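You operate a simulated robot arm through the tools that you are given. There is no shell and no other tool.

You run a simulated two-armed robot. Do the job below in one go: nothing can be reset, and whatever is moved stays where it is left.

Task
Run the brass fitting in the descaling bath for 3 minutes.
Fine: lid shut for the run; when it shows DONE put the fitting back on the short grey mat and shut the lid. Set down upright: what you pick out.

It is judged by the outcome, as a careful person would: the job done as asked, and still so three seconds after it is handed in. It fails if anything else is knocked over, pushed out of place, dropped, spilled or broken. A push-on lid holds only when it is set on centred and level and pressed home; a screw cap is set on level and turned clockwise until tight.

Robot
Two 6-joint arms with two-finger grippers on one trunk that stands fixed in place. Base frame: the origin is at the foot of the trunk, x ahead of it, y to its left, z up. Readings come in m, degrees, newtons and seconds.
The left shoulder is at [0.03, 0.178, 0.863], the right one opposite. With the tool pointing down near the work surface each hand reaches from about 0.42 to 0.84 m from the base axis, measured 20 degrees to its own side. Payload 2.54 kg a hand.
Tool frame (each hand has its own): the origin (TCP) lies between the finger pads and is the grasp point; the fingertips stand 0.03 m ahead of it; z points along the fingers, y is the line along which they close. The gripper opens to 0.116 m. The gripper's body begins 0.095 m behind the TCP.
Orientation is that of the tool frame in the base frame, as [roll, pitch, yaw] about the fixed x, y, z axes, in that order (R = Rz(yaw) Ry(pitch) Rx(roll)). With the fingers straight down and closing along the base's y, the tool's x points along the base's -x, its y along +y and its z along -z.

Tools
- The arms move only by the tool play_rows. It takes "left_moves", "right_moves" or both (then of equal length, played together; a hand with none holds still); each is a list of rows, each a list of 7 numbers: the shift along the tool's x, y, z in units of 20 mm (1.0 is 20 mm), then the turn, a rotation vector about the tool's x, y, z in units of 4 degrees (1.0 is 4 degrees), then the finger opening in m, from 0 to 0.116. In form: [[tx, ty, tz, rx, ry, rz, fingers], ...]. A call has 1 to 20 rows; each row shifts and turns the commanded pose from where the row before left it, along the tool's axes as they then stand. A call with a number of a shift or a turn outside -1 to 1 is refused whole. A row lasts 0.2 s, in which the tool goes at most 0.05 m and 8.6 degrees; a call with a longer step from one row to the next is refused whole, and so is a gripper value outside its range. A pose out of reach is approached as far as the arm can. The call stops where the force on the tool passes 60 N (or 10 N more than at its start, if that is more) or the arm is blocked; 0.2 s more then pass. Each finger travels about 0.153 m/s and halts on what it meets, pressing with about 23 N; the grip force reading is that of the motor and also rises with nothing between the fingers. The clock runs only during rows and for 0.2 s after the last one: add rows that do not move to give the fingers time. It gives the time, the measured TCP pose, the force on the tool (base axes), the opening and the grip force at its end, in the units of the frame above (readings bear some noise), with the torque about the TCP (base axes, N m) and any sound that the robot's microphone picked up, and new pictures: "views" is both (left out), scene, wrist or none (wrist: the cameras of the hands that moved).
- Cameras (640 x 400 px; columns grow to the right, rows downward): "scene" is now at [0.0434, -0.0215, 1.5816]; the picture's right is [-0.28, -0.96, 0.00], its down [-0.75, 0.22, -0.63] and it looks along [0.60, -0.17, -0.78] (base axes); focal length 328 px, centre (320, 200). "left" rides on the left gripper at [0.069, 0.015, -0.122] in its tool frame; the picture's right is [-0.21, 0.98, 0.00], its down [-0.83, -0.18, -0.53] and it looks along [-0.52, -0.11, 0.85] (tool axes); focal length 251 px, centre (320, 200). "right" rides on the right gripper at [0.069, -0.015, -0.122] in its tool frame; the picture's right is [0.22, 0.98, 0.00], its down [-0.83, 0.18, -0.53] and it looks along [-0.52, 0.12, 0.85] (tool axes); focal length 251 px, centre (320, 200). There is no depth. A picture from a camera that has moved, and an enlarged one, comes with that camera's place and axes in the base frame and with its lens.
- move_column(by): slides the trunk up (or, below 0, down) by that many m; the arms and the scene camera ride with it, the base frame stays. It gives what a move gives, with no picture.
- aim_head(pan, tilt): turns the head with the scene camera to pan (to the left, within 143 degrees either way) and tilt (down, from -29 to 69), counted from straight ahead of the robot. It gives what a move gives, and a new picture of the scene camera.
- inspect(camera, box): a new picture of the part [left, top, right, bottom] of that camera's present view, enlarged. The clock stands still meanwhile.
- hand_in(): hands the job in; it is judged then, once.

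Nothing tells you positions but the pictures and the camera data. Unless the task says otherwise, let go and move clear before handing in.

The tools are called after "Call:" as a command line: name --argument value ..., lists and objects as JSON in quotes. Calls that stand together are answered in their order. play_rows: Moves the arms, as the interface text tells. Its arguments: {"type":"object","properties":{"left_moves":{"type":"array"},"right_moves":{"type":"array"},"views":{"type":"string","enum":["both","scene","wrist","none"]}},"required":[]} The other tools are called the same way: move_column (by) slides the trunk up or down; aim_head (pan, tilt) turns the head that bears the scene camera; inspect (camera, box) takes an enlarged picture of a part of a camera's view; hand_in () hands the job in.

At the start:

```text
time: 0.0
left_ee_pos: [0.4868, 0.0905, 1.109]
left_orientation: [180.0, -0.1, 179.9]
left_contact_force: [0.9, -0.1, -0.5]
left_moment: [0.01, -0.05, -0.02]
left_opening: 0.1161
left_grip_force: 0.1
right_ee_pos: [0.4326, -0.343, 1.0757]
right_orientation: [-180.0, 0.0, 180.0]
right_contact_force: [0.1, 0.1, 0.1]
right_moment: [-0.01, 0.0, 0.01]
right_opening: 0.1162
right_grip_force: 0.0
trunk travel left (down, up): [-0.075, 0.465]
head pan, tilt: [-16.1, 51.1]
```

scene: 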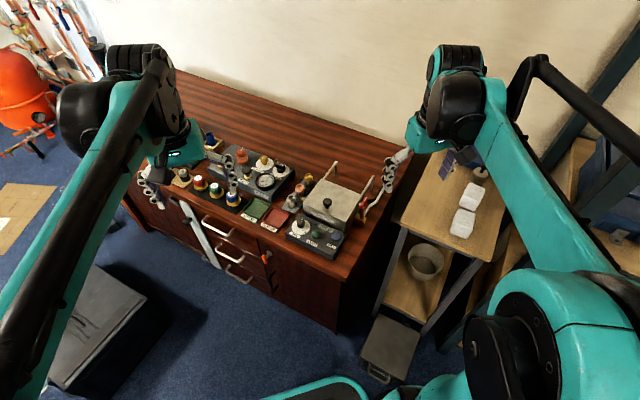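
right: 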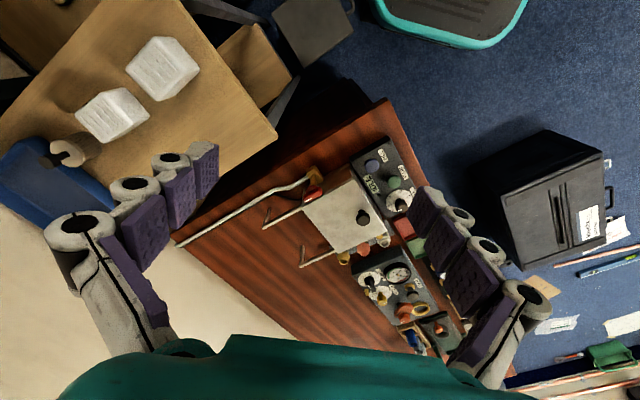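
left: 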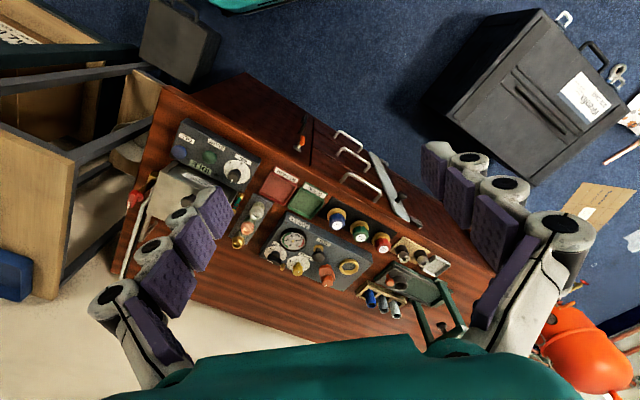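

I see a wooden bench ahead with a bath (box with lid), control panels, mats and small parts. I'll look closer at the scene before moving anything.

Call:
inspect --camera "scene" --box '[260, 150, 420, 260]'

Call:
inspect --camera "scene" --box '[130, 120, 290, 230]'

Call:
inspect --camera "left" --box '[120, 100, 300, 280]'

Call:
inspect --camera "left" --box '[240, 160, 480, 340]'

Call:
inspect --camera "right" --box '[260, 120, 460, 300]'

```text
3.64 times, centred on (340, 205) of scene
camera zoom: at [0.0434, -0.0215, 1.5816], right [-0.28, -0.96, 0.0], down [-0.75, 0.22, -0.63], along [0.6, -0.17, -0.78], focal length 1194 px, centre (247, 182)
```

zoom: 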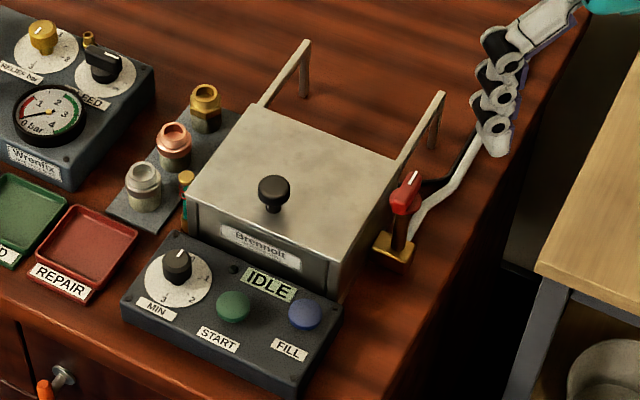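

```text
3.64 times, centred on (210, 175) of scene
camera zoom: at [0.0434, -0.0215, 1.5816], right [-0.28, -0.96, 0.0], down [-0.75, 0.22, -0.63], along [0.6, -0.17, -0.78], focal length 1194 px, centre (720, 291)
```

zoom: 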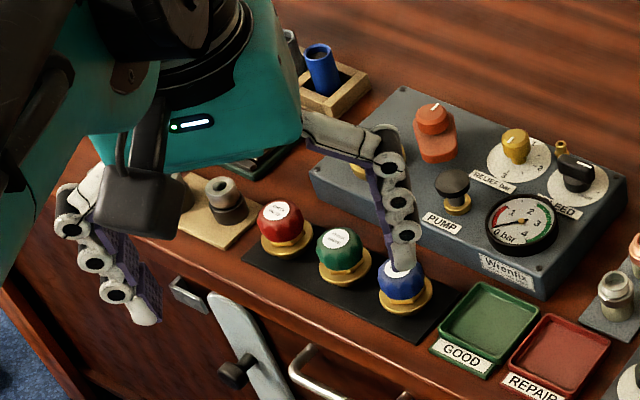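

```text
2.22 times, centred on (210, 190) of left
camera zoom: at [0.4192, 0.1064, 1.2315], right [0.21, 0.98, 0.0], down [0.83, -0.18, 0.53], along [0.52, -0.11, -0.85], focal length 559 px, centre (564, 222)
```

zoom: 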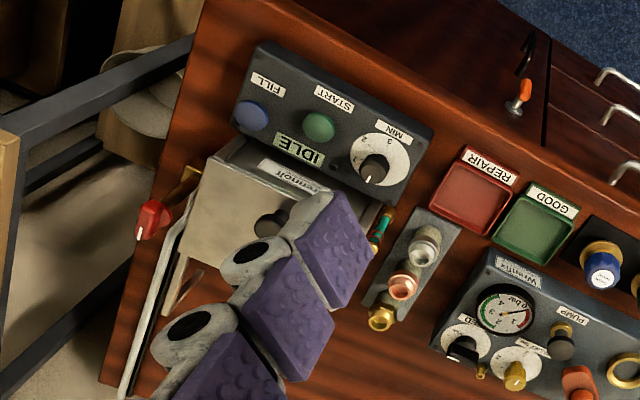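

```text
2.22 times, centred on (360, 250) of left
camera zoom: at [0.4192, 0.1064, 1.2315], right [0.21, 0.98, 0.0], down [0.83, -0.18, 0.53], along [0.52, -0.11, -0.85], focal length 559 px, centre (231, 89)
```

zoom: 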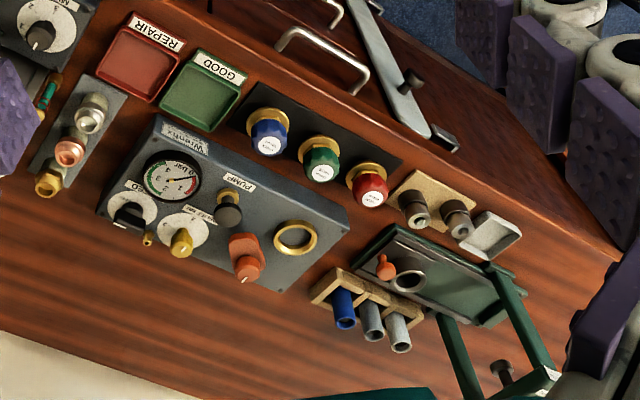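

```text
2.22 times, centred on (360, 210) of right
camera zoom: at [0.3636, -0.3578, 1.1976], right [-0.22, 0.98, 0.0], down [0.83, 0.18, 0.53], along [0.52, 0.12, -0.85], focal length 559 px, centre (231, 178)
```

zoom: 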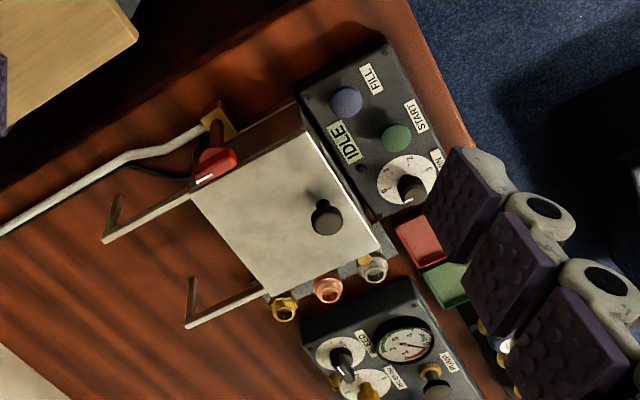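

I see the Brennolt bath with a lid on two rear rails, a control box (MIN dial, START, FILL, display IDLE), a red valve on its right, and three fittings (steel, copper, brass) on a grey strip to its left. I'll zoom in closely before moving.

Call:
inspect --camera "scene" --box '[285, 205, 350, 260]'

Call:
inspect --camera "scene" --box '[285, 160, 330, 215]'

Call:
inspect --camera "scene" --box '[320, 155, 400, 225]'

Call:
inspect --camera "right" --box '[290, 180, 400, 270]'

Call:
inspect --camera "left" --box '[160, 110, 280, 200]'

```text
7.27 times, centred on (318, 232) of scene
camera zoom: at [0.0434, -0.0215, 1.5816], right [-0.28, -0.96, 0.0], down [-0.75, 0.22, -0.63], along [0.6, -0.17, -0.78], focal length 2388 px, centre (338, -36)
```

zoom: 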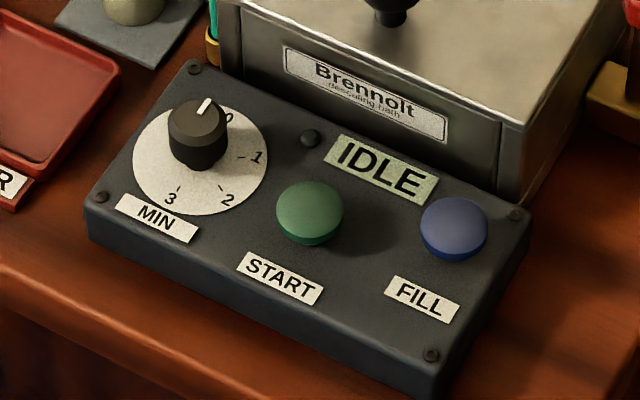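

```text
7.27 times, centred on (308, 188) of scene
camera zoom: at [0.0434, -0.0215, 1.5816], right [-0.28, -0.96, 0.0], down [-0.75, 0.22, -0.63], along [0.6, -0.17, -0.78], focal length 2388 px, centre (411, 291)
```

zoom: 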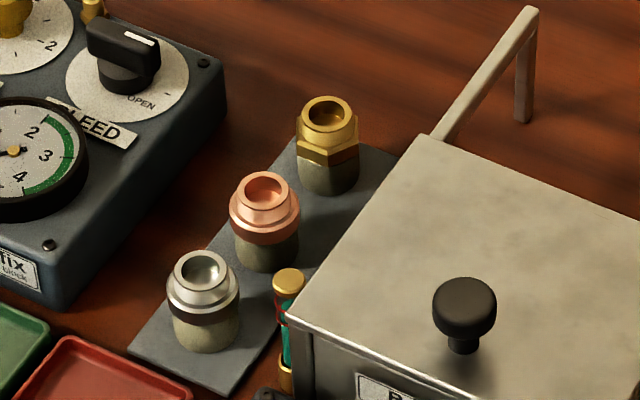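

```text
5.71 times, centred on (360, 190) of scene
camera zoom: at [0.0434, -0.0215, 1.5816], right [-0.28, -0.96, 0.0], down [-0.75, 0.22, -0.63], along [0.6, -0.17, -0.78], focal length 1876 px, centre (91, 257)
```

zoom: 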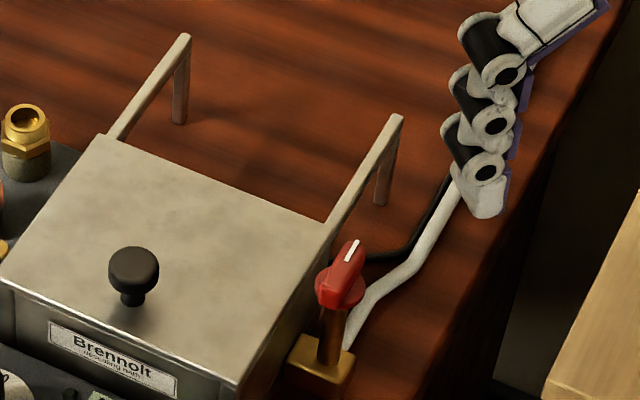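

```text
4.44 times, centred on (345, 225) of right
camera zoom: at [0.3636, -0.3578, 1.1976], right [-0.22, 0.98, 0.0], down [0.83, 0.18, 0.53], along [0.52, 0.12, -0.85], focal length 1118 px, centre (209, 89)
```

zoom: 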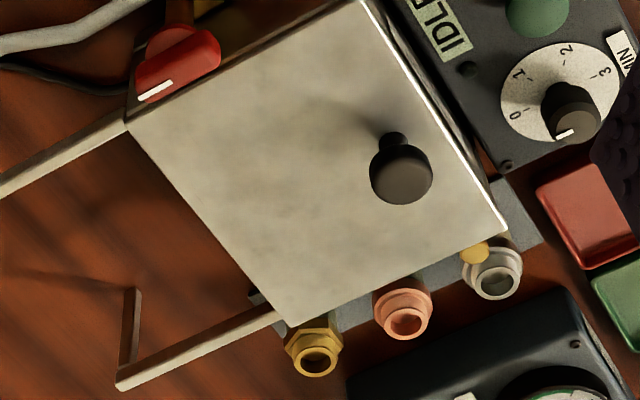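

```text
4.44 times, centred on (220, 155) of left
camera zoom: at [0.4192, 0.1064, 1.2315], right [0.21, 0.98, 0.0], down [0.83, -0.18, 0.53], along [0.52, -0.11, -0.85], focal length 1118 px, centre (764, 400)
```

zoom: 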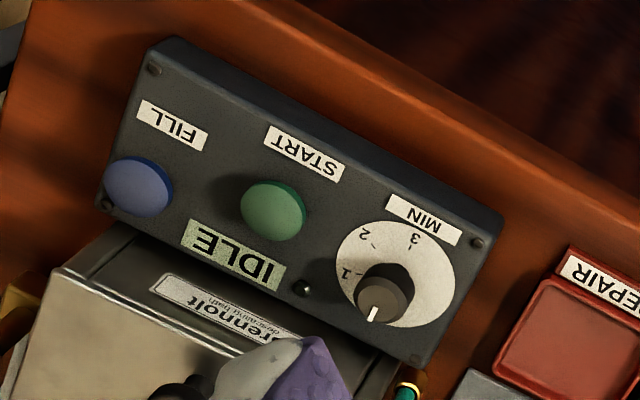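

I see the dial at 0, display IDLE, and a small sight gauge at the bath's left side. I'll zoom on the gauge and the red valve.

Call:
inspect --camera "scene" --box '[299, 195, 319, 217]'

Call:
inspect --camera "scene" --box '[350, 190, 390, 225]'

Call:
inspect --camera "left" --box '[215, 180, 275, 260]'

Call:
inspect --camera "right" --box '[290, 160, 340, 210]'

```text
16.00 times, centred on (309, 206) of scene
camera zoom: at [0.0434, -0.0215, 1.5816], right [-0.28, -0.96, 0.0], down [-0.75, 0.22, -0.63], along [0.6, -0.17, -0.78], focal length 5254 px, centre (496, 104)
```

zoom: 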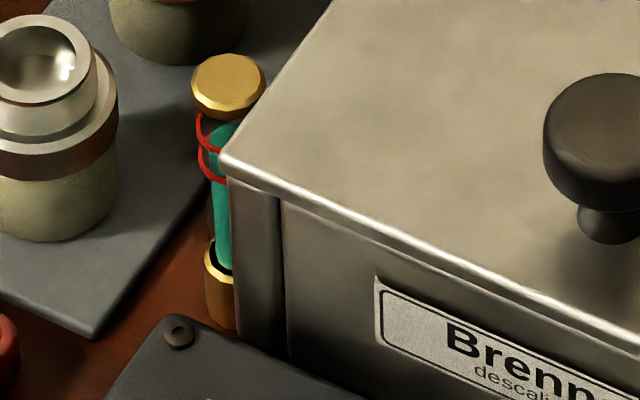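

```text
11.43 times, centred on (370, 208) of scene
camera zoom: at [0.0434, -0.0215, 1.5816], right [-0.28, -0.96, 0.0], down [-0.75, 0.22, -0.63], along [0.6, -0.17, -0.78], focal length 3753 px, centre (-251, 114)
```

zoom: 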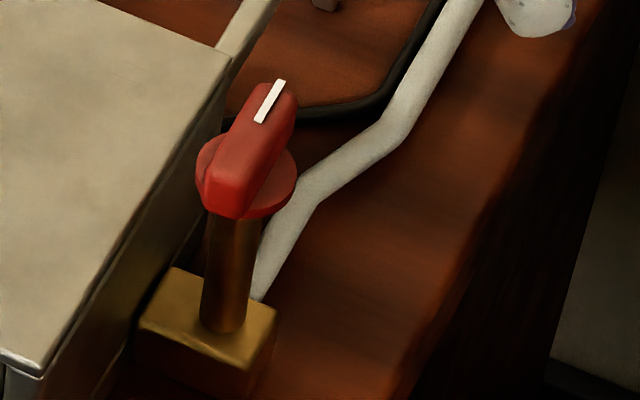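

```text
5.00 times, centred on (245, 220) of left
camera zoom: at [0.4192, 0.1064, 1.2315], right [0.21, 0.98, 0.0], down [0.83, -0.18, 0.53], along [0.52, -0.11, -0.85], focal length 1257 px, centre (695, 100)
```

zoom: 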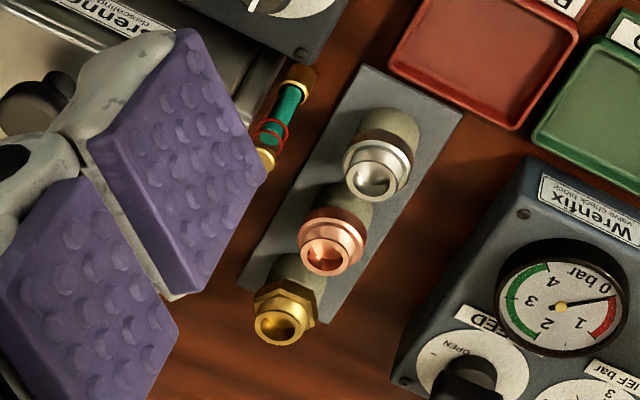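

```text
8.00 times, centred on (315, 185) of right
camera zoom: at [0.3636, -0.3578, 1.1976], right [-0.22, 0.98, 0.0], down [0.83, 0.18, 0.53], along [0.52, 0.12, -0.85], focal length 2012 px, centre (360, 320)
```

zoom: 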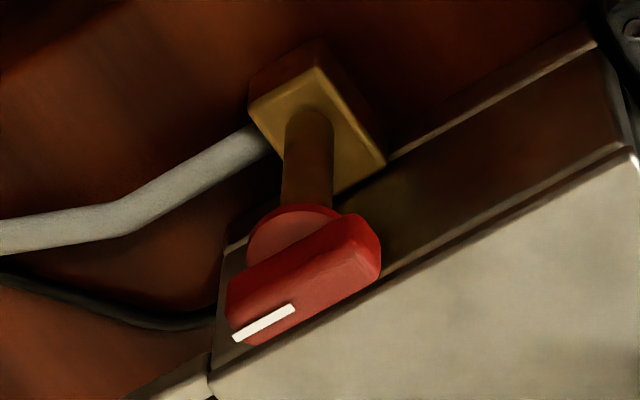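

The bench is turned about 44° clockwise from me; I take the lid knob to be near (0.63, −0.21, 0.81) and the brass fitting near (0.81, −0.20, top 0.74). I'll bring the right hand above the bath and turn it to line up with the bench for a closer look.

Call:
play_rows --right_moves '[[-0.937, 0.715, 0.48, 0, 0, 0, 0.116], [-0.937, 0.715, 0.48, 0, 0, 0, 0.116], [-0.937, 0.715, 0.48, 0, 0, 0, 0.116], [-0.937, 0.715, 0.48, 0, 0, 0, 0.116], [-0.937, 0.715, 0.48, 0, 0, 0, 0.116], [-0.937, 0.715, 0.48, 0, 0, 0, 0.116], [-0.937, 0.715, 0.48, 0, 0, 0, 0.116], [-0.937, 0.715, 0.48, 0, 0, 0, 0.116], [-0.937, 0.715, 0.48, 0, 0, 0, 0.116], [-0.937, 0.715, 0.48, 0, 0, 0, 0.116], [0, 0, 0, 0, 0, 1, 0.116], [0, 0, 0, 0, 0, 1, 0.116], [0, 0, 0, 0, 0, 1, 0.116], [0, 0, 0, 0, 0, 1, 0.116], [0, 0, 0, 0, 0, 1, 0.116], [0, 0, 0, 0, 0, 1, 0.116], [0, 0, 0, 0, 0, 1, 0.116], [0, 0, 0, 0, 0, 1, 0.116], [0, 0, 0, 0, 0, 1, 0.116], [0, 0, 0, 0, 0, 1, 0.116]]' --views "both"

```text
time: 4.2
left_ee_pos: [0.487, 0.0914, 1.1091]
left_orientation: [-179.9, 0.0, -180.0]
left_contact_force: [0.3, -0.6, -0.3]
left_moment: [0.01, -0.03, -0.03]
left_opening: 0.1161
left_grip_force: 0.0
right_ee_pos: [0.6196, -0.1996, 0.9808]
right_orientation: [180.0, -0.1, 140.0]
right_contact_force: [-0.7, 0.5, 0.1]
right_moment: [0.04, -0.02, -0.02]
right_opening: 0.1161
right_grip_force: 0.0
trunk travel left (down, up): [-0.075, 0.465]
head pan, tilt: [-16.1, 51.1]
camera scene: at [0.0435, -0.0215, 1.5816], right [-0.28, -0.96, 0.0], down [-0.75, 0.22, -0.63], along [0.6, -0.17, -0.78], focal length 328 px, centre (320, 200)
camera right: at [0.5573, -0.1668, 1.102], right [0.46, 0.89, 0.0], down [0.75, -0.39, 0.53], along [0.47, -0.25, -0.85], focal length 251 px, centre (320, 200)
```

scene: 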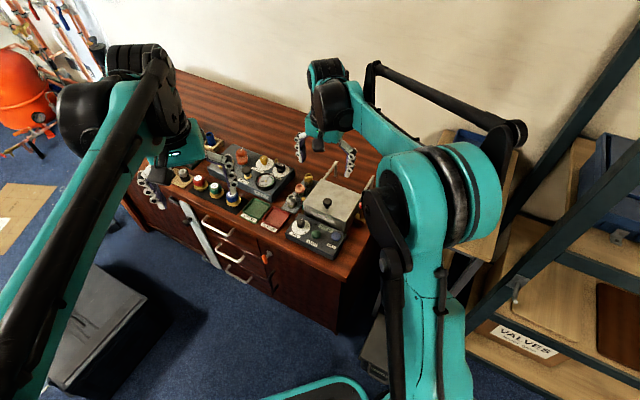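
right: 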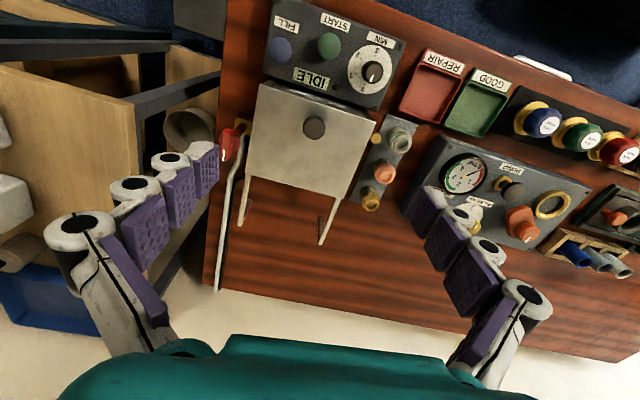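

The right hand is now above the bath and I can see bath, control box and fittings from above. I'll zoom in to measure them.

Call:
inspect --camera "right" --box '[220, 70, 420, 250]'

Call:
inspect --camera "right" --box '[255, 0, 415, 110]'

Call:
inspect --camera "right" --box '[340, 110, 430, 220]'

Call:
inspect --camera "right" --box '[200, 90, 360, 300]'

```text
2.22 times, centred on (320, 160) of right
camera zoom: at [0.5573, -0.1668, 1.102], right [0.46, 0.89, 0.0], down [0.75, -0.39, 0.53], along [0.47, -0.25, -0.85], focal length 559 px, centre (320, 289)
```

zoom: 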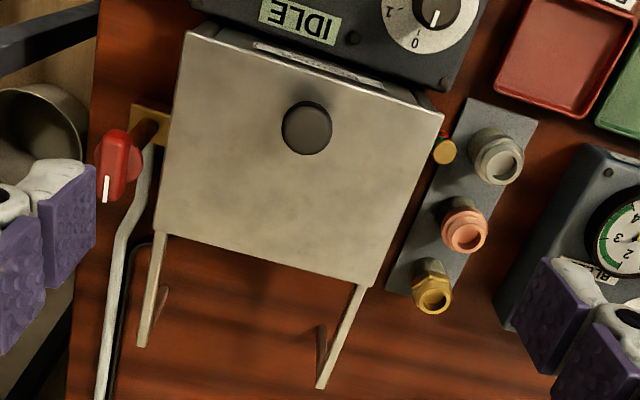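

```text
3.64 times, centred on (335, 55) of right
camera zoom: at [0.5573, -0.1668, 1.102], right [0.46, 0.89, 0.0], down [0.75, -0.39, 0.53], along [0.47, -0.25, -0.85], focal length 914 px, centre (266, 727)
```

zoom: 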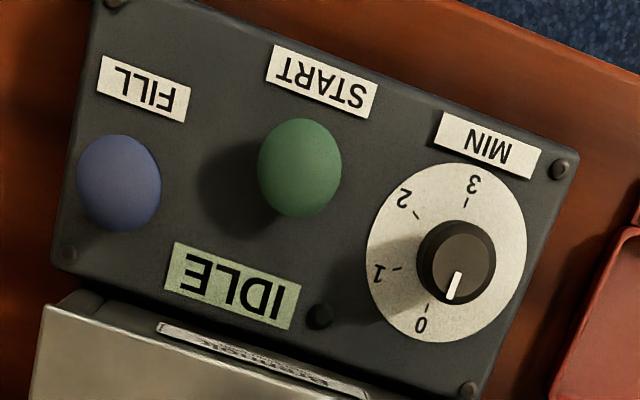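

```text
3.64 times, centred on (385, 165) of right
camera zoom: at [0.5573, -0.1668, 1.102], right [0.46, 0.89, 0.0], down [0.75, -0.39, 0.53], along [0.47, -0.25, -0.85], focal length 914 px, centre (84, 327)
```

zoom: 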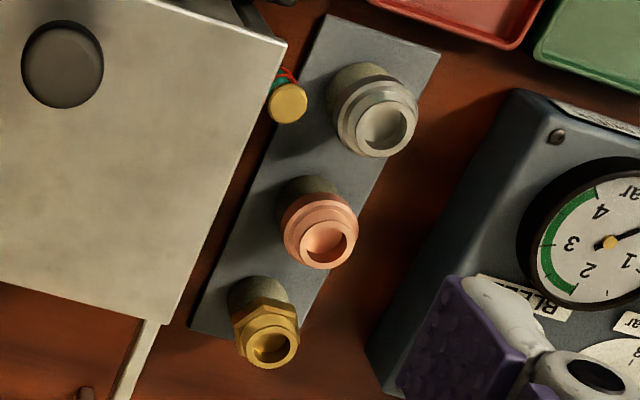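

```text
1.90 times, centred on (280, 195) of right
camera zoom: at [0.5573, -0.1668, 1.102], right [0.46, 0.89, 0.0], down [0.75, -0.39, 0.53], along [0.47, -0.25, -0.85], focal length 479 px, centre (396, 210)
```

zoom: 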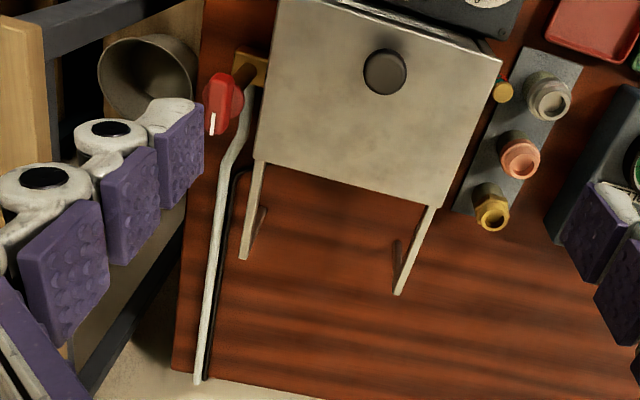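

The MIN dial reads 0 at the rear with 3 straight forward (half a turn clockwise); the lid knob sits at about (0.628, −0.213, top 0.81) and the lid runs back on two rails. I'll line the hand up at 45° over the knob, part-close the fingers, and come lower for a check.

Call:
play_rows --right_moves '[[-0.735, -0.225, 0, 0, 0, 0.625, 0.09], [0, 0, 0.5, 0, 0, 0.625, 0.06], [0, 0, 0.9, 0, 0, 0, 0.06], [0, 0, 0.9, 0, 0, 0, 0.06], [0, 0, 0.9, 0, 0, 0, 0.06], [0, 0, 0.8, 0, 0, 0, 0.06], [0, 0, 0, 0, 0, 0, 0.06]]' --views "both"

```text
time: 5.8
left_ee_pos: [0.4877, 0.0891, 1.11]
left_orientation: [-180.0, 0.1, -180.0]
left_contact_force: [0.0, -0.1, -0.5]
left_moment: [-0.02, -0.04, -0.02]
left_opening: 0.1158
left_grip_force: 0.1
right_ee_pos: [0.6283, -0.2128, 0.8988]
right_orientation: [180.0, -0.1, 135.0]
right_contact_force: [0.1, 0.5, -0.3]
right_moment: [-0.01, 0.03, -0.01]
right_opening: 0.06
right_grip_force: 0.0
trunk travel left (down, up): [-0.075, 0.465]
head pan, tilt: [-16.1, 51.1]
camera scene: at [0.0434, -0.0214, 1.5816], right [-0.28, -0.96, 0.0], down [-0.75, 0.22, -0.63], along [0.6, -0.17, -0.78], focal length 328 px, centre (320, 200)
camera right: at [0.5691, -0.175, 1.0214], right [0.54, 0.84, 0.0], down [0.71, -0.46, 0.53], along [0.45, -0.29, -0.85], focal length 251 px, centre (320, 200)
```

scene: 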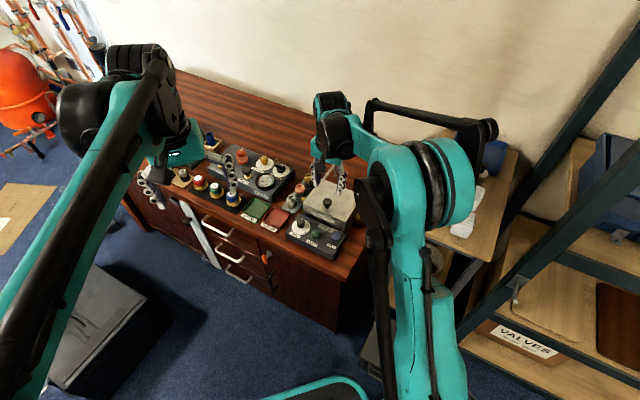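
right: 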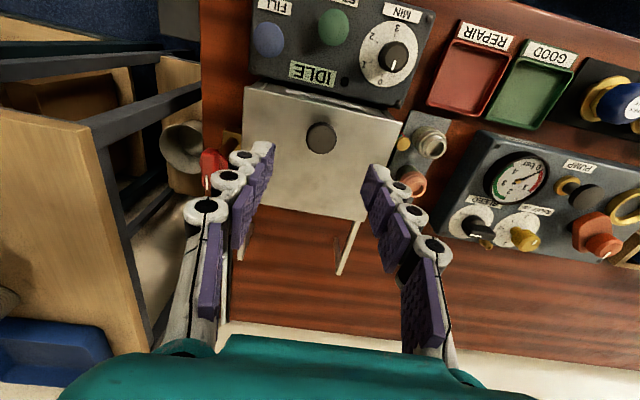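

The knob is directly under the gripper. I'll lower until the fingertips are just above the lid, then check.

Call:
play_rows --right_moves '[[0, 0, 0.9, 0, 0, 0, 0.06], [0, 0, 0.9, 0, 0, 0, 0.06], [0, 0, 0.9, 0, 0, 0, 0.06], [0, 0, 0.8, 0, 0, 0, 0.06], [0, 0, 0.4, 0, 0, 0, 0.06], [0, 0, 0, 0, 0, 0, 0.06]]' --views "both"

Call:
inspect --camera "right" --box '[240, 80, 400, 230]'

Call:
inspect --camera "scene" --box '[280, 160, 380, 240]'

```text
time: 7.2
left_ee_pos: [0.4868, 0.0906, 1.1092]
left_orientation: [-180.0, 0.0, 180.0]
left_contact_force: [0.1, -0.4, 0.2]
left_moment: [-0.01, -0.03, 0.0]
left_opening: 0.116
left_grip_force: 0.1
right_ee_pos: [0.6293, -0.2123, 0.8218]
right_orientation: [179.9, 0.1, 135.0]
right_contact_force: [0.3, 0.1, -0.2]
right_moment: [-0.03, -0.03, 0.01]
right_opening: 0.0598
right_grip_force: 0.0
trunk travel left (down, up): [-0.075, 0.465]
head pan, tilt: [-16.1, 51.1]
camera scene: at [0.0434, -0.0214, 1.5816], right [-0.28, -0.96, 0.0], down [-0.75, 0.22, -0.63], along [0.6, -0.17, -0.78], focal length 328 px, centre (320, 200)
camera right: at [0.5692, -0.1747, 0.9436], right [0.54, 0.84, 0.0], down [0.71, -0.46, 0.53], along [0.45, -0.29, -0.85], focal length 251 px, centre (320, 200)
```

scene: 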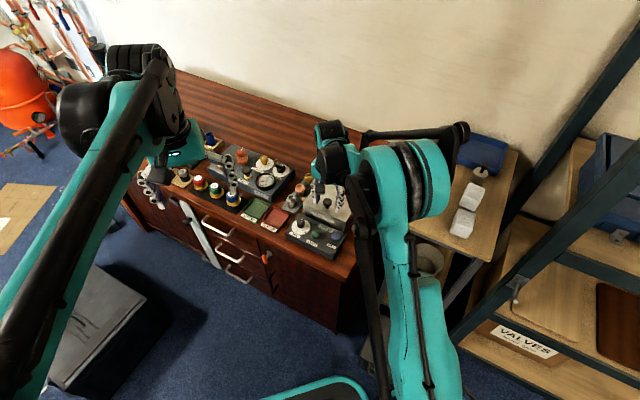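
right: 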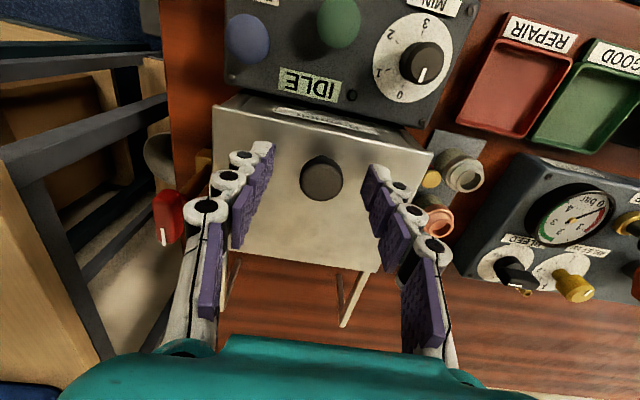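

```text
2.67 times, centred on (320, 155) of right
camera zoom: at [0.5692, -0.1747, 0.9436], right [0.54, 0.84, 0.0], down [0.71, -0.46, 0.53], along [0.45, -0.29, -0.85], focal length 670 px, centre (320, 320)
```

zoom: 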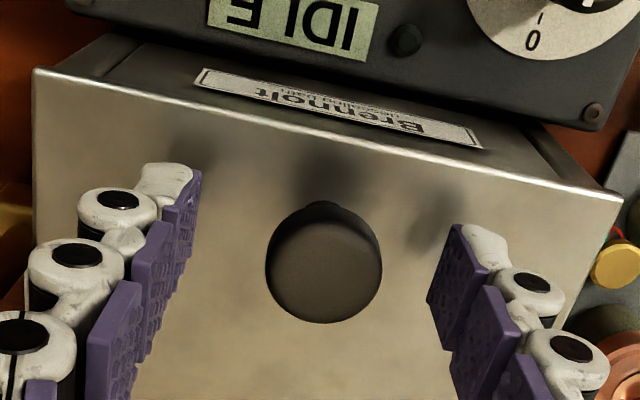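

```text
5.00 times, centred on (330, 200) of scene
camera zoom: at [0.0434, -0.0214, 1.5816], right [-0.28, -0.96, 0.0], down [-0.75, 0.22, -0.63], along [0.6, -0.17, -0.78], focal length 1642 px, centre (270, 200)
```

zoom: 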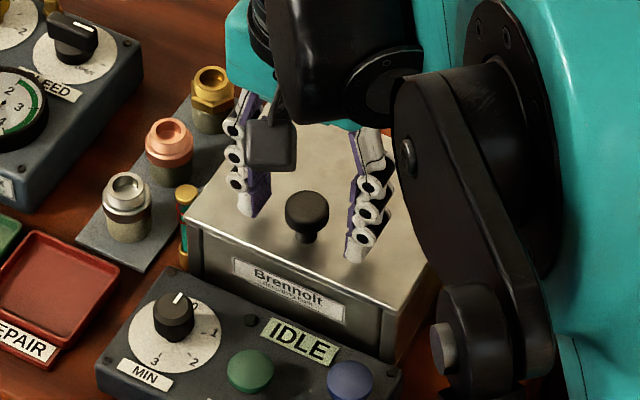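

The knob is centred between the fingers; its top is about 1 cm below the grasp point. I'll go down 5 mm more and close on it.

Call:
play_rows --right_moves '[[0, 0, 0.25, 0, 0, 0, 0.06], [0, 0, 0, 0, 0, 0, 0.02], [0, 0, 0, 0, 0, 0, 0.015], [0, 0, 0, 0, 0, 0, 0.015], [0, 0, 0, 0, 0, 0, 0.015]]' --views "wrist"

Call:
inspect --camera "right" --box '[240, 80, 400, 230]'

```text
time: 8.4
left_ee_pos: [0.4877, 0.0911, 1.1083]
left_orientation: [-180.0, 0.1, -179.8]
left_contact_force: [-0.1, -0.8, -0.8]
left_moment: [0.0, -0.01, 0.01]
left_opening: 0.116
left_grip_force: 0.0
right_ee_pos: [0.6286, -0.2108, 0.8164]
right_orientation: [180.0, 0.0, 135.0]
right_contact_force: [12.7, 9.0, 3.7]
right_moment: [0.07, -0.32, 0.04]
right_opening: 0.0252
right_grip_force: 45.1
trunk travel left (down, up): [-0.075, 0.465]
head pan, tilt: [-16.1, 51.1]
camera right: at [0.5696, -0.1736, 0.9382], right [0.54, 0.84, 0.0], down [0.71, -0.45, 0.53], along [0.45, -0.29, -0.85], focal length 251 px, centre (320, 200)
```

right: 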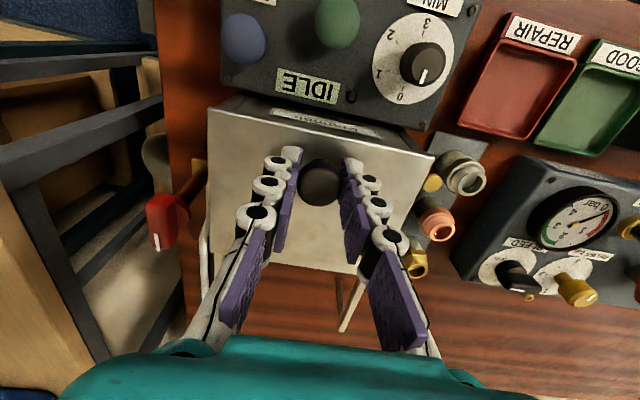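

```text
2.67 times, centred on (320, 155) of right
camera zoom: at [0.5696, -0.1736, 0.9382], right [0.54, 0.84, 0.0], down [0.71, -0.45, 0.53], along [0.45, -0.29, -0.85], focal length 670 px, centre (320, 320)
```

zoom: 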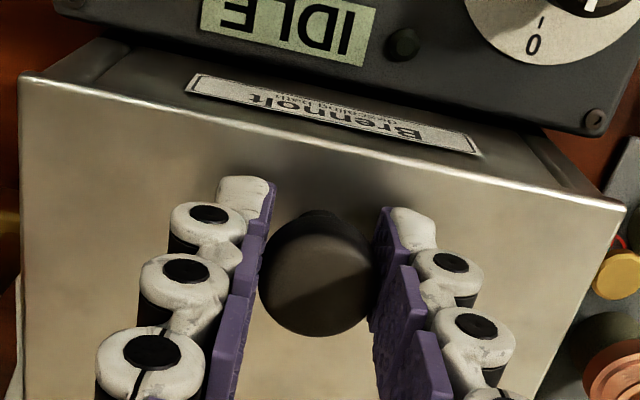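

The knob is gripped (25 mm). I'll ease the sideways load and try sliding the lid to the rear a little, watching the force.

Call:
play_rows --right_moves '[[0, 0.08, 0, 0, 0, 0, 0.01], [-0.25, 0, 0, 0, 0, 0, 0.01], [-0.25, 0, 0, 0, 0, 0, 0.01], [-0.25, 0, 0, 0, 0, 0, 0.01], [-0.25, 0, 0, 0, 0, 0, 0.01], [0, 0, 0, 0, 0, 0, 0.01]]' --views "wrist"

Call:
inspect --camera "scene" --box '[280, 160, 380, 240]'

```text
time: 9.8
left_ee_pos: [0.4869, 0.0902, 1.1092]
left_orientation: [180.0, 0.0, -180.0]
left_contact_force: [-0.2, 0.6, 0.2]
left_moment: [0.02, -0.01, 0.01]
left_opening: 0.1159
left_grip_force: 0.0
right_ee_pos: [0.6443, -0.2259, 0.8167]
right_orientation: [-180.0, -0.1, 135.0]
right_contact_force: [-1.4, -0.6, -2.3]
right_moment: [0.01, 0.07, 0.0]
right_opening: 0.0249
right_grip_force: 45.1
trunk travel left (down, up): [-0.075, 0.465]
head pan, tilt: [-16.1, 51.1]
camera right: at [0.5842, -0.1878, 0.9382], right [0.54, 0.84, 0.0], down [0.71, -0.46, 0.53], along [0.45, -0.29, -0.85], focal length 251 px, centre (320, 200)
```

right: 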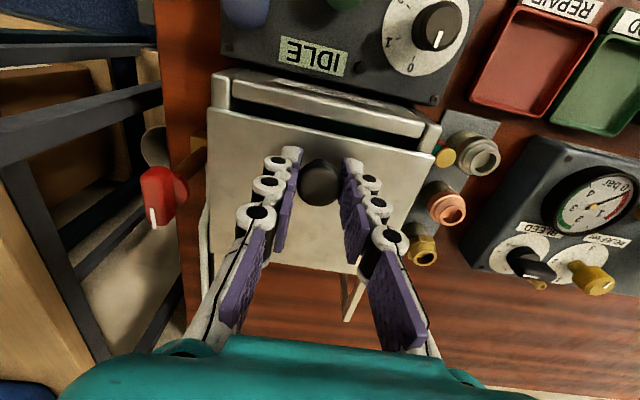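

```text
5.00 times, centred on (330, 200) of scene
camera zoom: at [0.0436, -0.0217, 1.5816], right [-0.28, -0.96, 0.0], down [-0.75, 0.22, -0.63], along [0.6, -0.17, -0.78], focal length 1642 px, centre (270, 200)
```

zoom: 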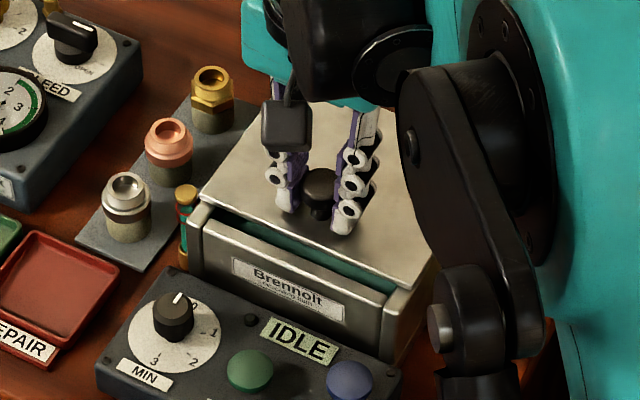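

The lid slides freely. I'll continue sliding it back.

Call:
play_rows --right_moves '[[-0.4, 0, 0, 0, 0, 0, 0.01], [-0.4, 0, 0, 0, 0, 0, 0.01], [-0.4, 0, 0, 0, 0, 0, 0.01], [-0.4, 0, 0, 0, 0, 0, 0.01], [-0.4, 0, 0, 0, 0, 0, 0.01], [-0.4, 0, 0, 0, 0, 0, 0.01], [-0.4, 0, 0, 0, 0, 0, 0.01], [-0.4, 0, 0, 0, 0, 0, 0.01], [-0.3, 0, 0, 0, 0, 0, 0.01], [0, 0, 0, 0, 0, 0, 0.01]]' --views "wrist"

Call:
inspect --camera "scene" --box '[280, 160, 380, 240]'

```text
time: 12.0
left_ee_pos: [0.4875, 0.0911, 1.1093]
left_orientation: [180.0, 0.1, 180.0]
left_contact_force: [0.1, 0.3, 0.2]
left_moment: [-0.05, 0.0, 0.02]
left_opening: 0.1162
left_grip_force: 0.0
right_ee_pos: [0.692, -0.2741, 0.8166]
right_orientation: [179.9, -0.1, 135.0]
right_contact_force: [-1.5, -0.8, -6.0]
right_moment: [-0.24, -0.19, 0.01]
right_opening: 0.0253
right_grip_force: 45.0
trunk travel left (down, up): [-0.075, 0.465]
head pan, tilt: [-16.1, 51.1]
camera right: at [0.6326, -0.2363, 0.9382], right [0.54, 0.84, 0.0], down [0.71, -0.46, 0.53], along [0.45, -0.29, -0.85], focal length 251 px, centre (320, 200)
```

right: 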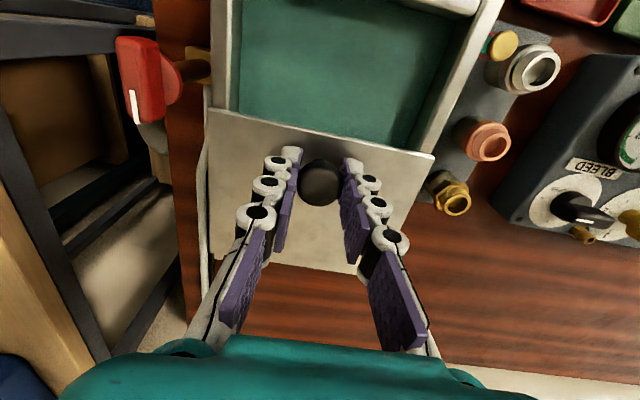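

```text
5.00 times, centred on (330, 200) of scene
camera zoom: at [0.0439, -0.0219, 1.5815], right [-0.28, -0.96, 0.0], down [-0.75, 0.22, -0.63], along [0.6, -0.17, -0.78], focal length 1642 px, centre (270, 200)
```

zoom: 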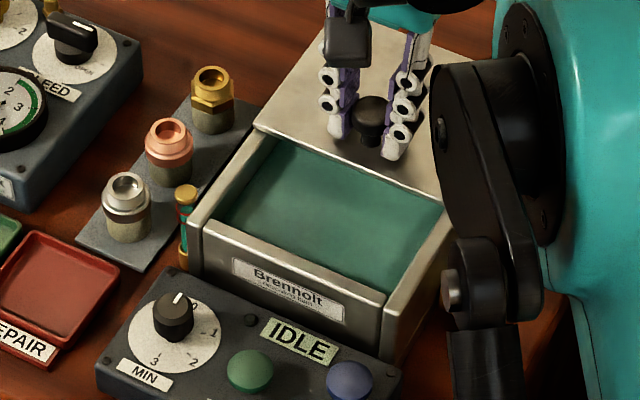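

The lid is back about 9 cm and the bath with teal solution is open. I'll release the knob, rise, and head for the brass fitting.

Call:
play_rows --right_moves '[[0, 0, 0, 0, 0, 0, 0.05], [0, 0, 0, 0, 0, 0, 0.06], [0, 0, -0.5, 0, 0, 0, 0.06], [0, 0, -0.9, 0, 0, 0, 0.06], [0, 0, -0.9, 0, 0, 0, 0.06], [0, 0, -0.9, 0, 0, 0, 0.06], [0, 0, -0.9, 0, 0, 0, 0.06], [-0.2, 0.9, 0, 0, 0, 0, 0.06], [-0.2, 0.9, 0, 0, 0, 0, 0.06], [-0.2, 0.9, 0, 0, 0, 0, 0.06], [-0.2, 0.9, 0, 0, 0, 0, 0.06], [-0.2, 0.9, 0, 0, 0, 0, 0.06], [-0.2, 0.9, 0, 0, 0, 0, 0.06], [0, 0, 0, 0, 0, 0, 0.05]]' --views "both"

Call:
inspect --camera "right" --box '[220, 50, 420, 230]'

Call:
inspect --camera "scene" --box '[280, 150, 380, 230]'

```text
time: 15.0
left_ee_pos: [0.4867, 0.0915, 1.1093]
left_orientation: [179.9, 0.0, -179.9]
left_contact_force: [0.3, -0.8, 0.5]
left_moment: [-0.01, -0.01, 0.04]
left_opening: 0.116
left_grip_force: 0.1
right_ee_pos: [0.7862, -0.215, 0.8973]
right_orientation: [180.0, 0.0, 134.9]
right_contact_force: [-0.2, 0.2, 0.2]
right_moment: [-0.02, -0.02, -0.01]
right_opening: 0.0501
right_grip_force: 0.1
trunk travel left (down, up): [-0.075, 0.465]
head pan, tilt: [-16.1, 51.1]
camera scene: at [0.0432, -0.0216, 1.5816], right [-0.28, -0.96, 0.0], down [-0.75, 0.22, -0.63], along [0.6, -0.17, -0.78], focal length 328 px, centre (320, 200)
camera right: at [0.7258, -0.1764, 1.0202], right [0.54, 0.84, 0.0], down [0.71, -0.46, 0.53], along [0.45, -0.29, -0.85], focal length 251 px, centre (320, 200)
```

scene: 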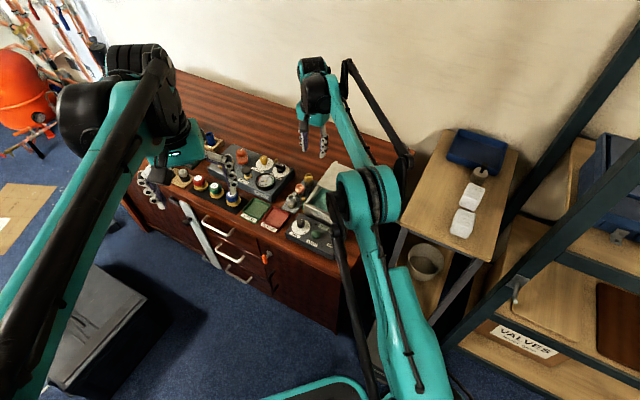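
right: 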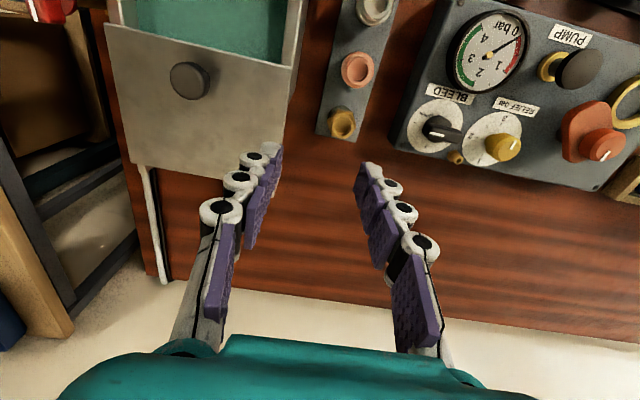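

```text
2.22 times, centred on (320, 140) of right
camera zoom: at [0.7258, -0.1764, 1.0202], right [0.54, 0.84, 0.0], down [0.71, -0.46, 0.53], along [0.45, -0.29, -0.85], focal length 559 px, centre (320, 333)
```

zoom: 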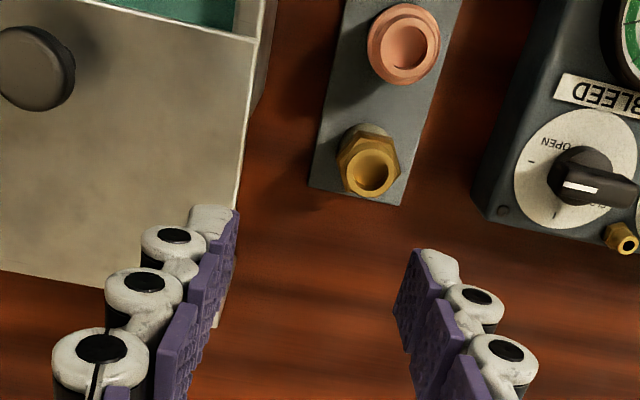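

```text
5.00 times, centred on (330, 190) of scene
camera zoom: at [0.0432, -0.0216, 1.5816], right [-0.28, -0.96, 0.0], down [-0.75, 0.22, -0.63], along [0.6, -0.17, -0.78], focal length 1642 px, centre (270, 250)
```

zoom: 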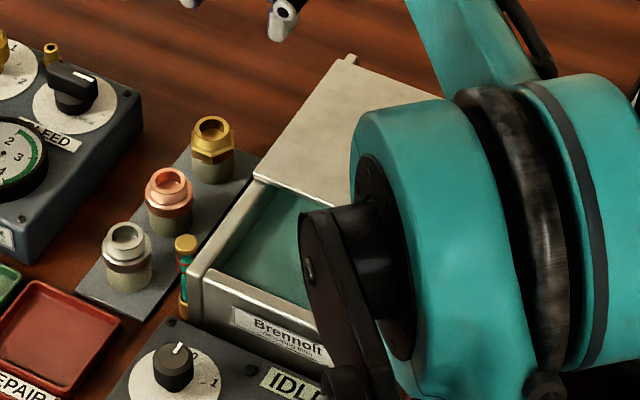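

The brass fitting is about 27 mm to the hand's left-of-bench side. I'll shift over it and come down partway to check.

Call:
play_rows --right_moves '[[-0.08, 0.68, 0, 0, 0, 0, 0.05], [-0.08, 0.68, 0, 0, 0, 0, 0.05], [0, 0, 0.9, 0, 0, 0, 0.05], [0, 0, 0.9, 0, 0, 0, 0.05], [0, 0, 0.9, 0, 0, 0, 0.05], [0, 0, 0.9, 0, 0, 0, 0.05], [0, 0, 0.9, 0, 0, 0, 0.05], [0, 0, 0, 0, 0, 0, 0.05]]' --views "wrist"

Call:
inspect --camera "right" --box '[240, 80, 400, 230]'

Call:
inspect --camera "scene" --box '[280, 140, 350, 200]'

```text
time: 16.8
left_ee_pos: [0.4881, 0.0902, 1.109]
left_orientation: [180.0, -0.1, 180.0]
left_contact_force: [-0.2, 0.4, 0.2]
left_moment: [0.02, -0.01, -0.01]
left_opening: 0.1161
left_grip_force: 0.1
right_ee_pos: [0.8024, -0.1984, 0.8075]
right_orientation: [180.0, 0.0, 134.9]
right_contact_force: [-0.5, -0.8, -0.6]
right_moment: [0.0, 0.01, -0.02]
right_opening: 0.0497
right_grip_force: 0.0
right hand out of reach, approached as far as the arm can: row 2
trunk travel left (down, up): [-0.075, 0.465]
head pan, tilt: [-16.1, 51.1]
camera right: at [0.7422, -0.1604, 0.9291], right [0.54, 0.84, 0.0], down [0.71, -0.46, 0.53], along [0.45, -0.29, -0.85], focal length 251 px, centre (320, 200)
```

right: 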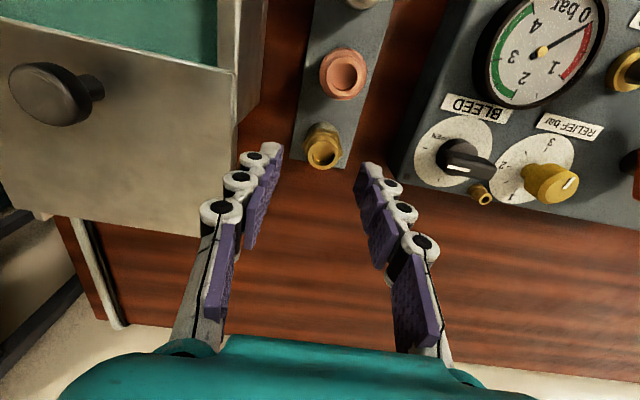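

```text
2.67 times, centred on (320, 155) of right
camera zoom: at [0.7422, -0.1604, 0.9291], right [0.54, 0.84, 0.0], down [0.71, -0.46, 0.53], along [0.45, -0.29, -0.85], focal length 670 px, centre (320, 320)
```

zoom: 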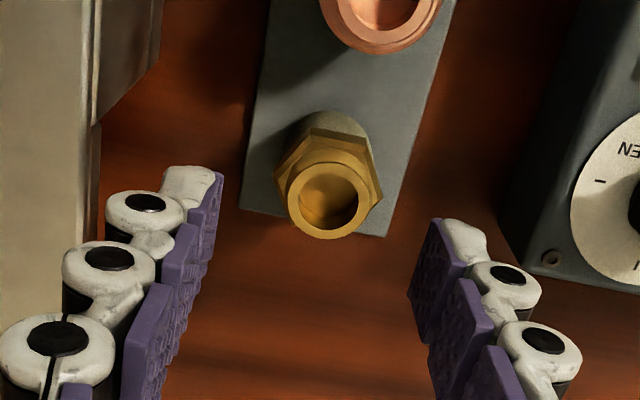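

```text
6.67 times, centred on (315, 170) of scene
camera zoom: at [0.0434, -0.0214, 1.5816], right [-0.28, -0.96, 0.0], down [-0.75, 0.22, -0.63], along [0.6, -0.17, -0.78], focal length 2189 px, centre (353, 400)
```

zoom: 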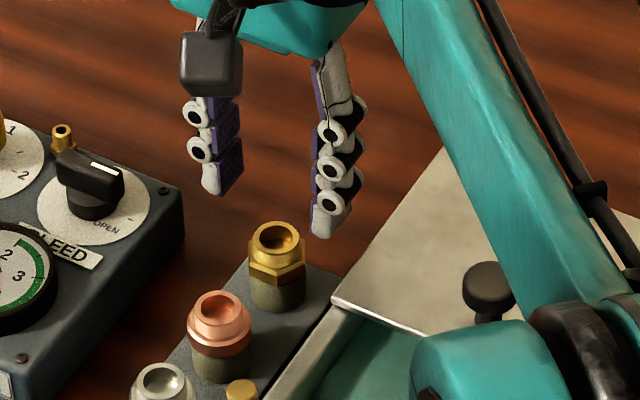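

The brass fitting is at about (0.808, −0.1985); the arm is at its reach limit there, some 6 mm short. I'll raise the trunk a little to bring the shoulder nearer the wrist height and gain reach.

Call:
move_column --by 0.1

```text
time: 18.1
left_ee_pos: [0.4881, 0.0902, 1.2093]
left_orientation: [179.9, 0.0, 179.9]
left_contact_force: [1.0, -0.1, -0.4]
left_moment: [0.02, 0.02, 0.01]
left_opening: 0.1161
left_grip_force: 0.1
right_ee_pos: [0.8029, -0.1989, 0.9073]
right_orientation: [180.0, 0.0, 134.9]
right_contact_force: [-0.2, 0.1, -0.4]
right_moment: [0.03, 0.01, -0.01]
right_opening: 0.0502
right_grip_force: 0.0
trunk travel left (down, up): [-0.175, 0.365]
head pan, tilt: [-16.1, 51.1]
```

Trunk is 0.1 m higher. Now I'll come back down over the fitting with the small correction.

Call:
play_rows --right_moves '[[0, 0, 0.9, 0, 0, 0, 0.05], [0, 0, 0.9, 0, 0, 0, 0.05], [0, 0, 0.9, 0, 0, 0, 0.05], [0, 0, 0.9, 0, 0, 0, 0.05], [0, 0, 0.9, 0, 0, 0, 0.05], [0, 0, 0.9, 0, 0, 0, 0.05], [-0.21, 0.21, 0, 0, 0, 0, 0.05], [0, 0, 0, 0, 0, 0, 0.05]]' --views "wrist"

Call:
inspect --camera "right" --box '[240, 80, 400, 230]'

Call:
inspect --camera "scene" --box '[270, 150, 360, 230]'

```text
time: 19.9
left_ee_pos: [0.4878, 0.0904, 1.2106]
left_orientation: [180.0, 0.1, -180.0]
left_contact_force: [-0.1, 0.5, 0.1]
left_moment: [0.0, 0.0, 0.01]
left_opening: 0.1156
left_grip_force: 0.0
right_ee_pos: [0.7875, -0.1981, 0.8038]
right_orientation: [179.9, 0.0, 135.1]
right_contact_force: [0.1, -0.4, 0.2]
right_moment: [0.01, 0.01, 0.02]
right_opening: 0.0501
right_grip_force: 0.2
right hand out of reach, approached as far as the arm can: row 4, 5, 6, 7
trunk travel left (down, up): [-0.175, 0.365]
head pan, tilt: [-16.1, 51.1]
camera right: at [0.7271, -0.1598, 0.926], right [0.54, 0.84, 0.0], down [0.71, -0.46, 0.53], along [0.45, -0.29, -0.84], focal length 251 px, centre (320, 200)
```

right: 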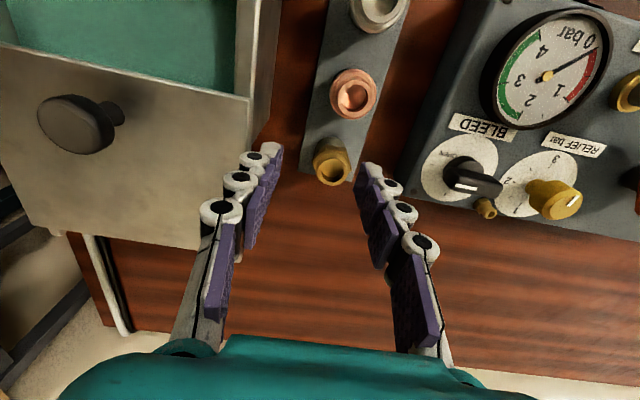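

```text
2.67 times, centred on (320, 155) of right
camera zoom: at [0.7271, -0.1598, 0.926], right [0.54, 0.84, 0.0], down [0.71, -0.46, 0.53], along [0.45, -0.29, -0.84], focal length 670 px, centre (320, 320)
```

zoom: 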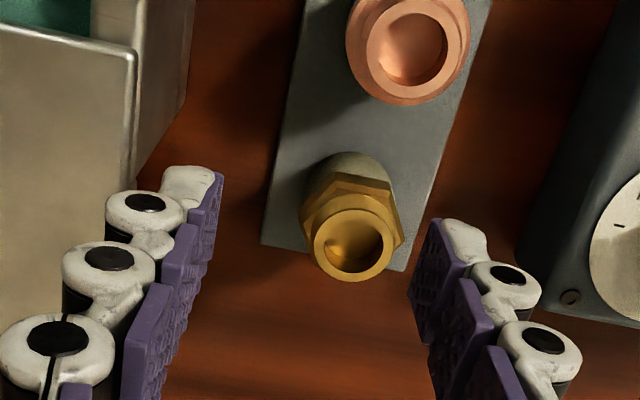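

```text
5.00 times, centred on (315, 190) of scene
camera zoom: at [0.0436, -0.0215, 1.6816], right [-0.28, -0.96, 0.0], down [-0.75, 0.22, -0.63], along [0.6, -0.17, -0.78], focal length 1642 px, centre (345, 250)
```

zoom: 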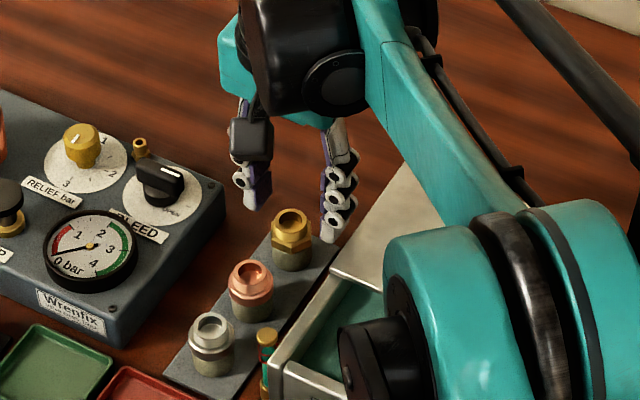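

Raising the trunk made the low reach worse, so I'll lift the hand, bring the trunk back down, and instead tilt the fingers slightly rearward (about the closing axis, so the pads stay parallel to the fitting).

Call:
play_rows --right_moves '[[0, 0, -1, 0, 0, 0, 0.05], [0, 0, -1, 0, 0, 0, 0.05], [0, 0, -1, 0, 0, 0, 0.05], [0, 0, -1, 0, 0, 0, 0.05], [0, 0, -1, 0, 0, 0, 0.05], [0, 0, -1, 0, 0, 0, 0.05], [0, 0, 0, 0, -0.85, 0, 0.05], [0, 0, 0, 0, -0.85, 0, 0.05], [0, 0, 0, 0, -0.8, 0, 0.05], [0, 0, 0, 0, 0, 0, 0.05]]' --views "none"

Call:
move_column --by -0.1

```text
time: 22.1
left_ee_pos: [0.4874, 0.092, 1.2103]
left_orientation: [180.0, 0.0, 180.0]
left_contact_force: [0.6, 0.7, -0.9]
left_moment: [-0.01, -0.02, 0.01]
left_opening: 0.1159
left_grip_force: 0.1
right_ee_pos: [0.7864, -0.1977, 0.9244]
right_orientation: [179.9, 10.0, 135.1]
right_contact_force: [0.7, -0.2, 0.7]
right_moment: [0.01, 0.02, 0.01]
right_opening: 0.05
right_grip_force: 0.1
trunk travel left (down, up): [-0.175, 0.365]
head pan, tilt: [-16.1, 51.1]
```

```text
time: 23.5
left_ee_pos: [0.487, 0.0913, 1.1106]
left_orientation: [180.0, 0.1, -180.0]
left_contact_force: [-0.9, 0.0, 0.3]
left_moment: [-0.03, -0.02, 0.02]
left_opening: 0.1159
left_grip_force: 0.0
right_ee_pos: [0.7866, -0.1979, 0.8254]
right_orientation: [-179.9, 10.1, 135.0]
right_contact_force: [0.2, -0.2, 0.5]
right_moment: [0.02, 0.0, 0.03]
right_opening: 0.0501
right_grip_force: 0.2
trunk travel left (down, up): [-0.075, 0.465]
head pan, tilt: [-16.1, 51.1]
```

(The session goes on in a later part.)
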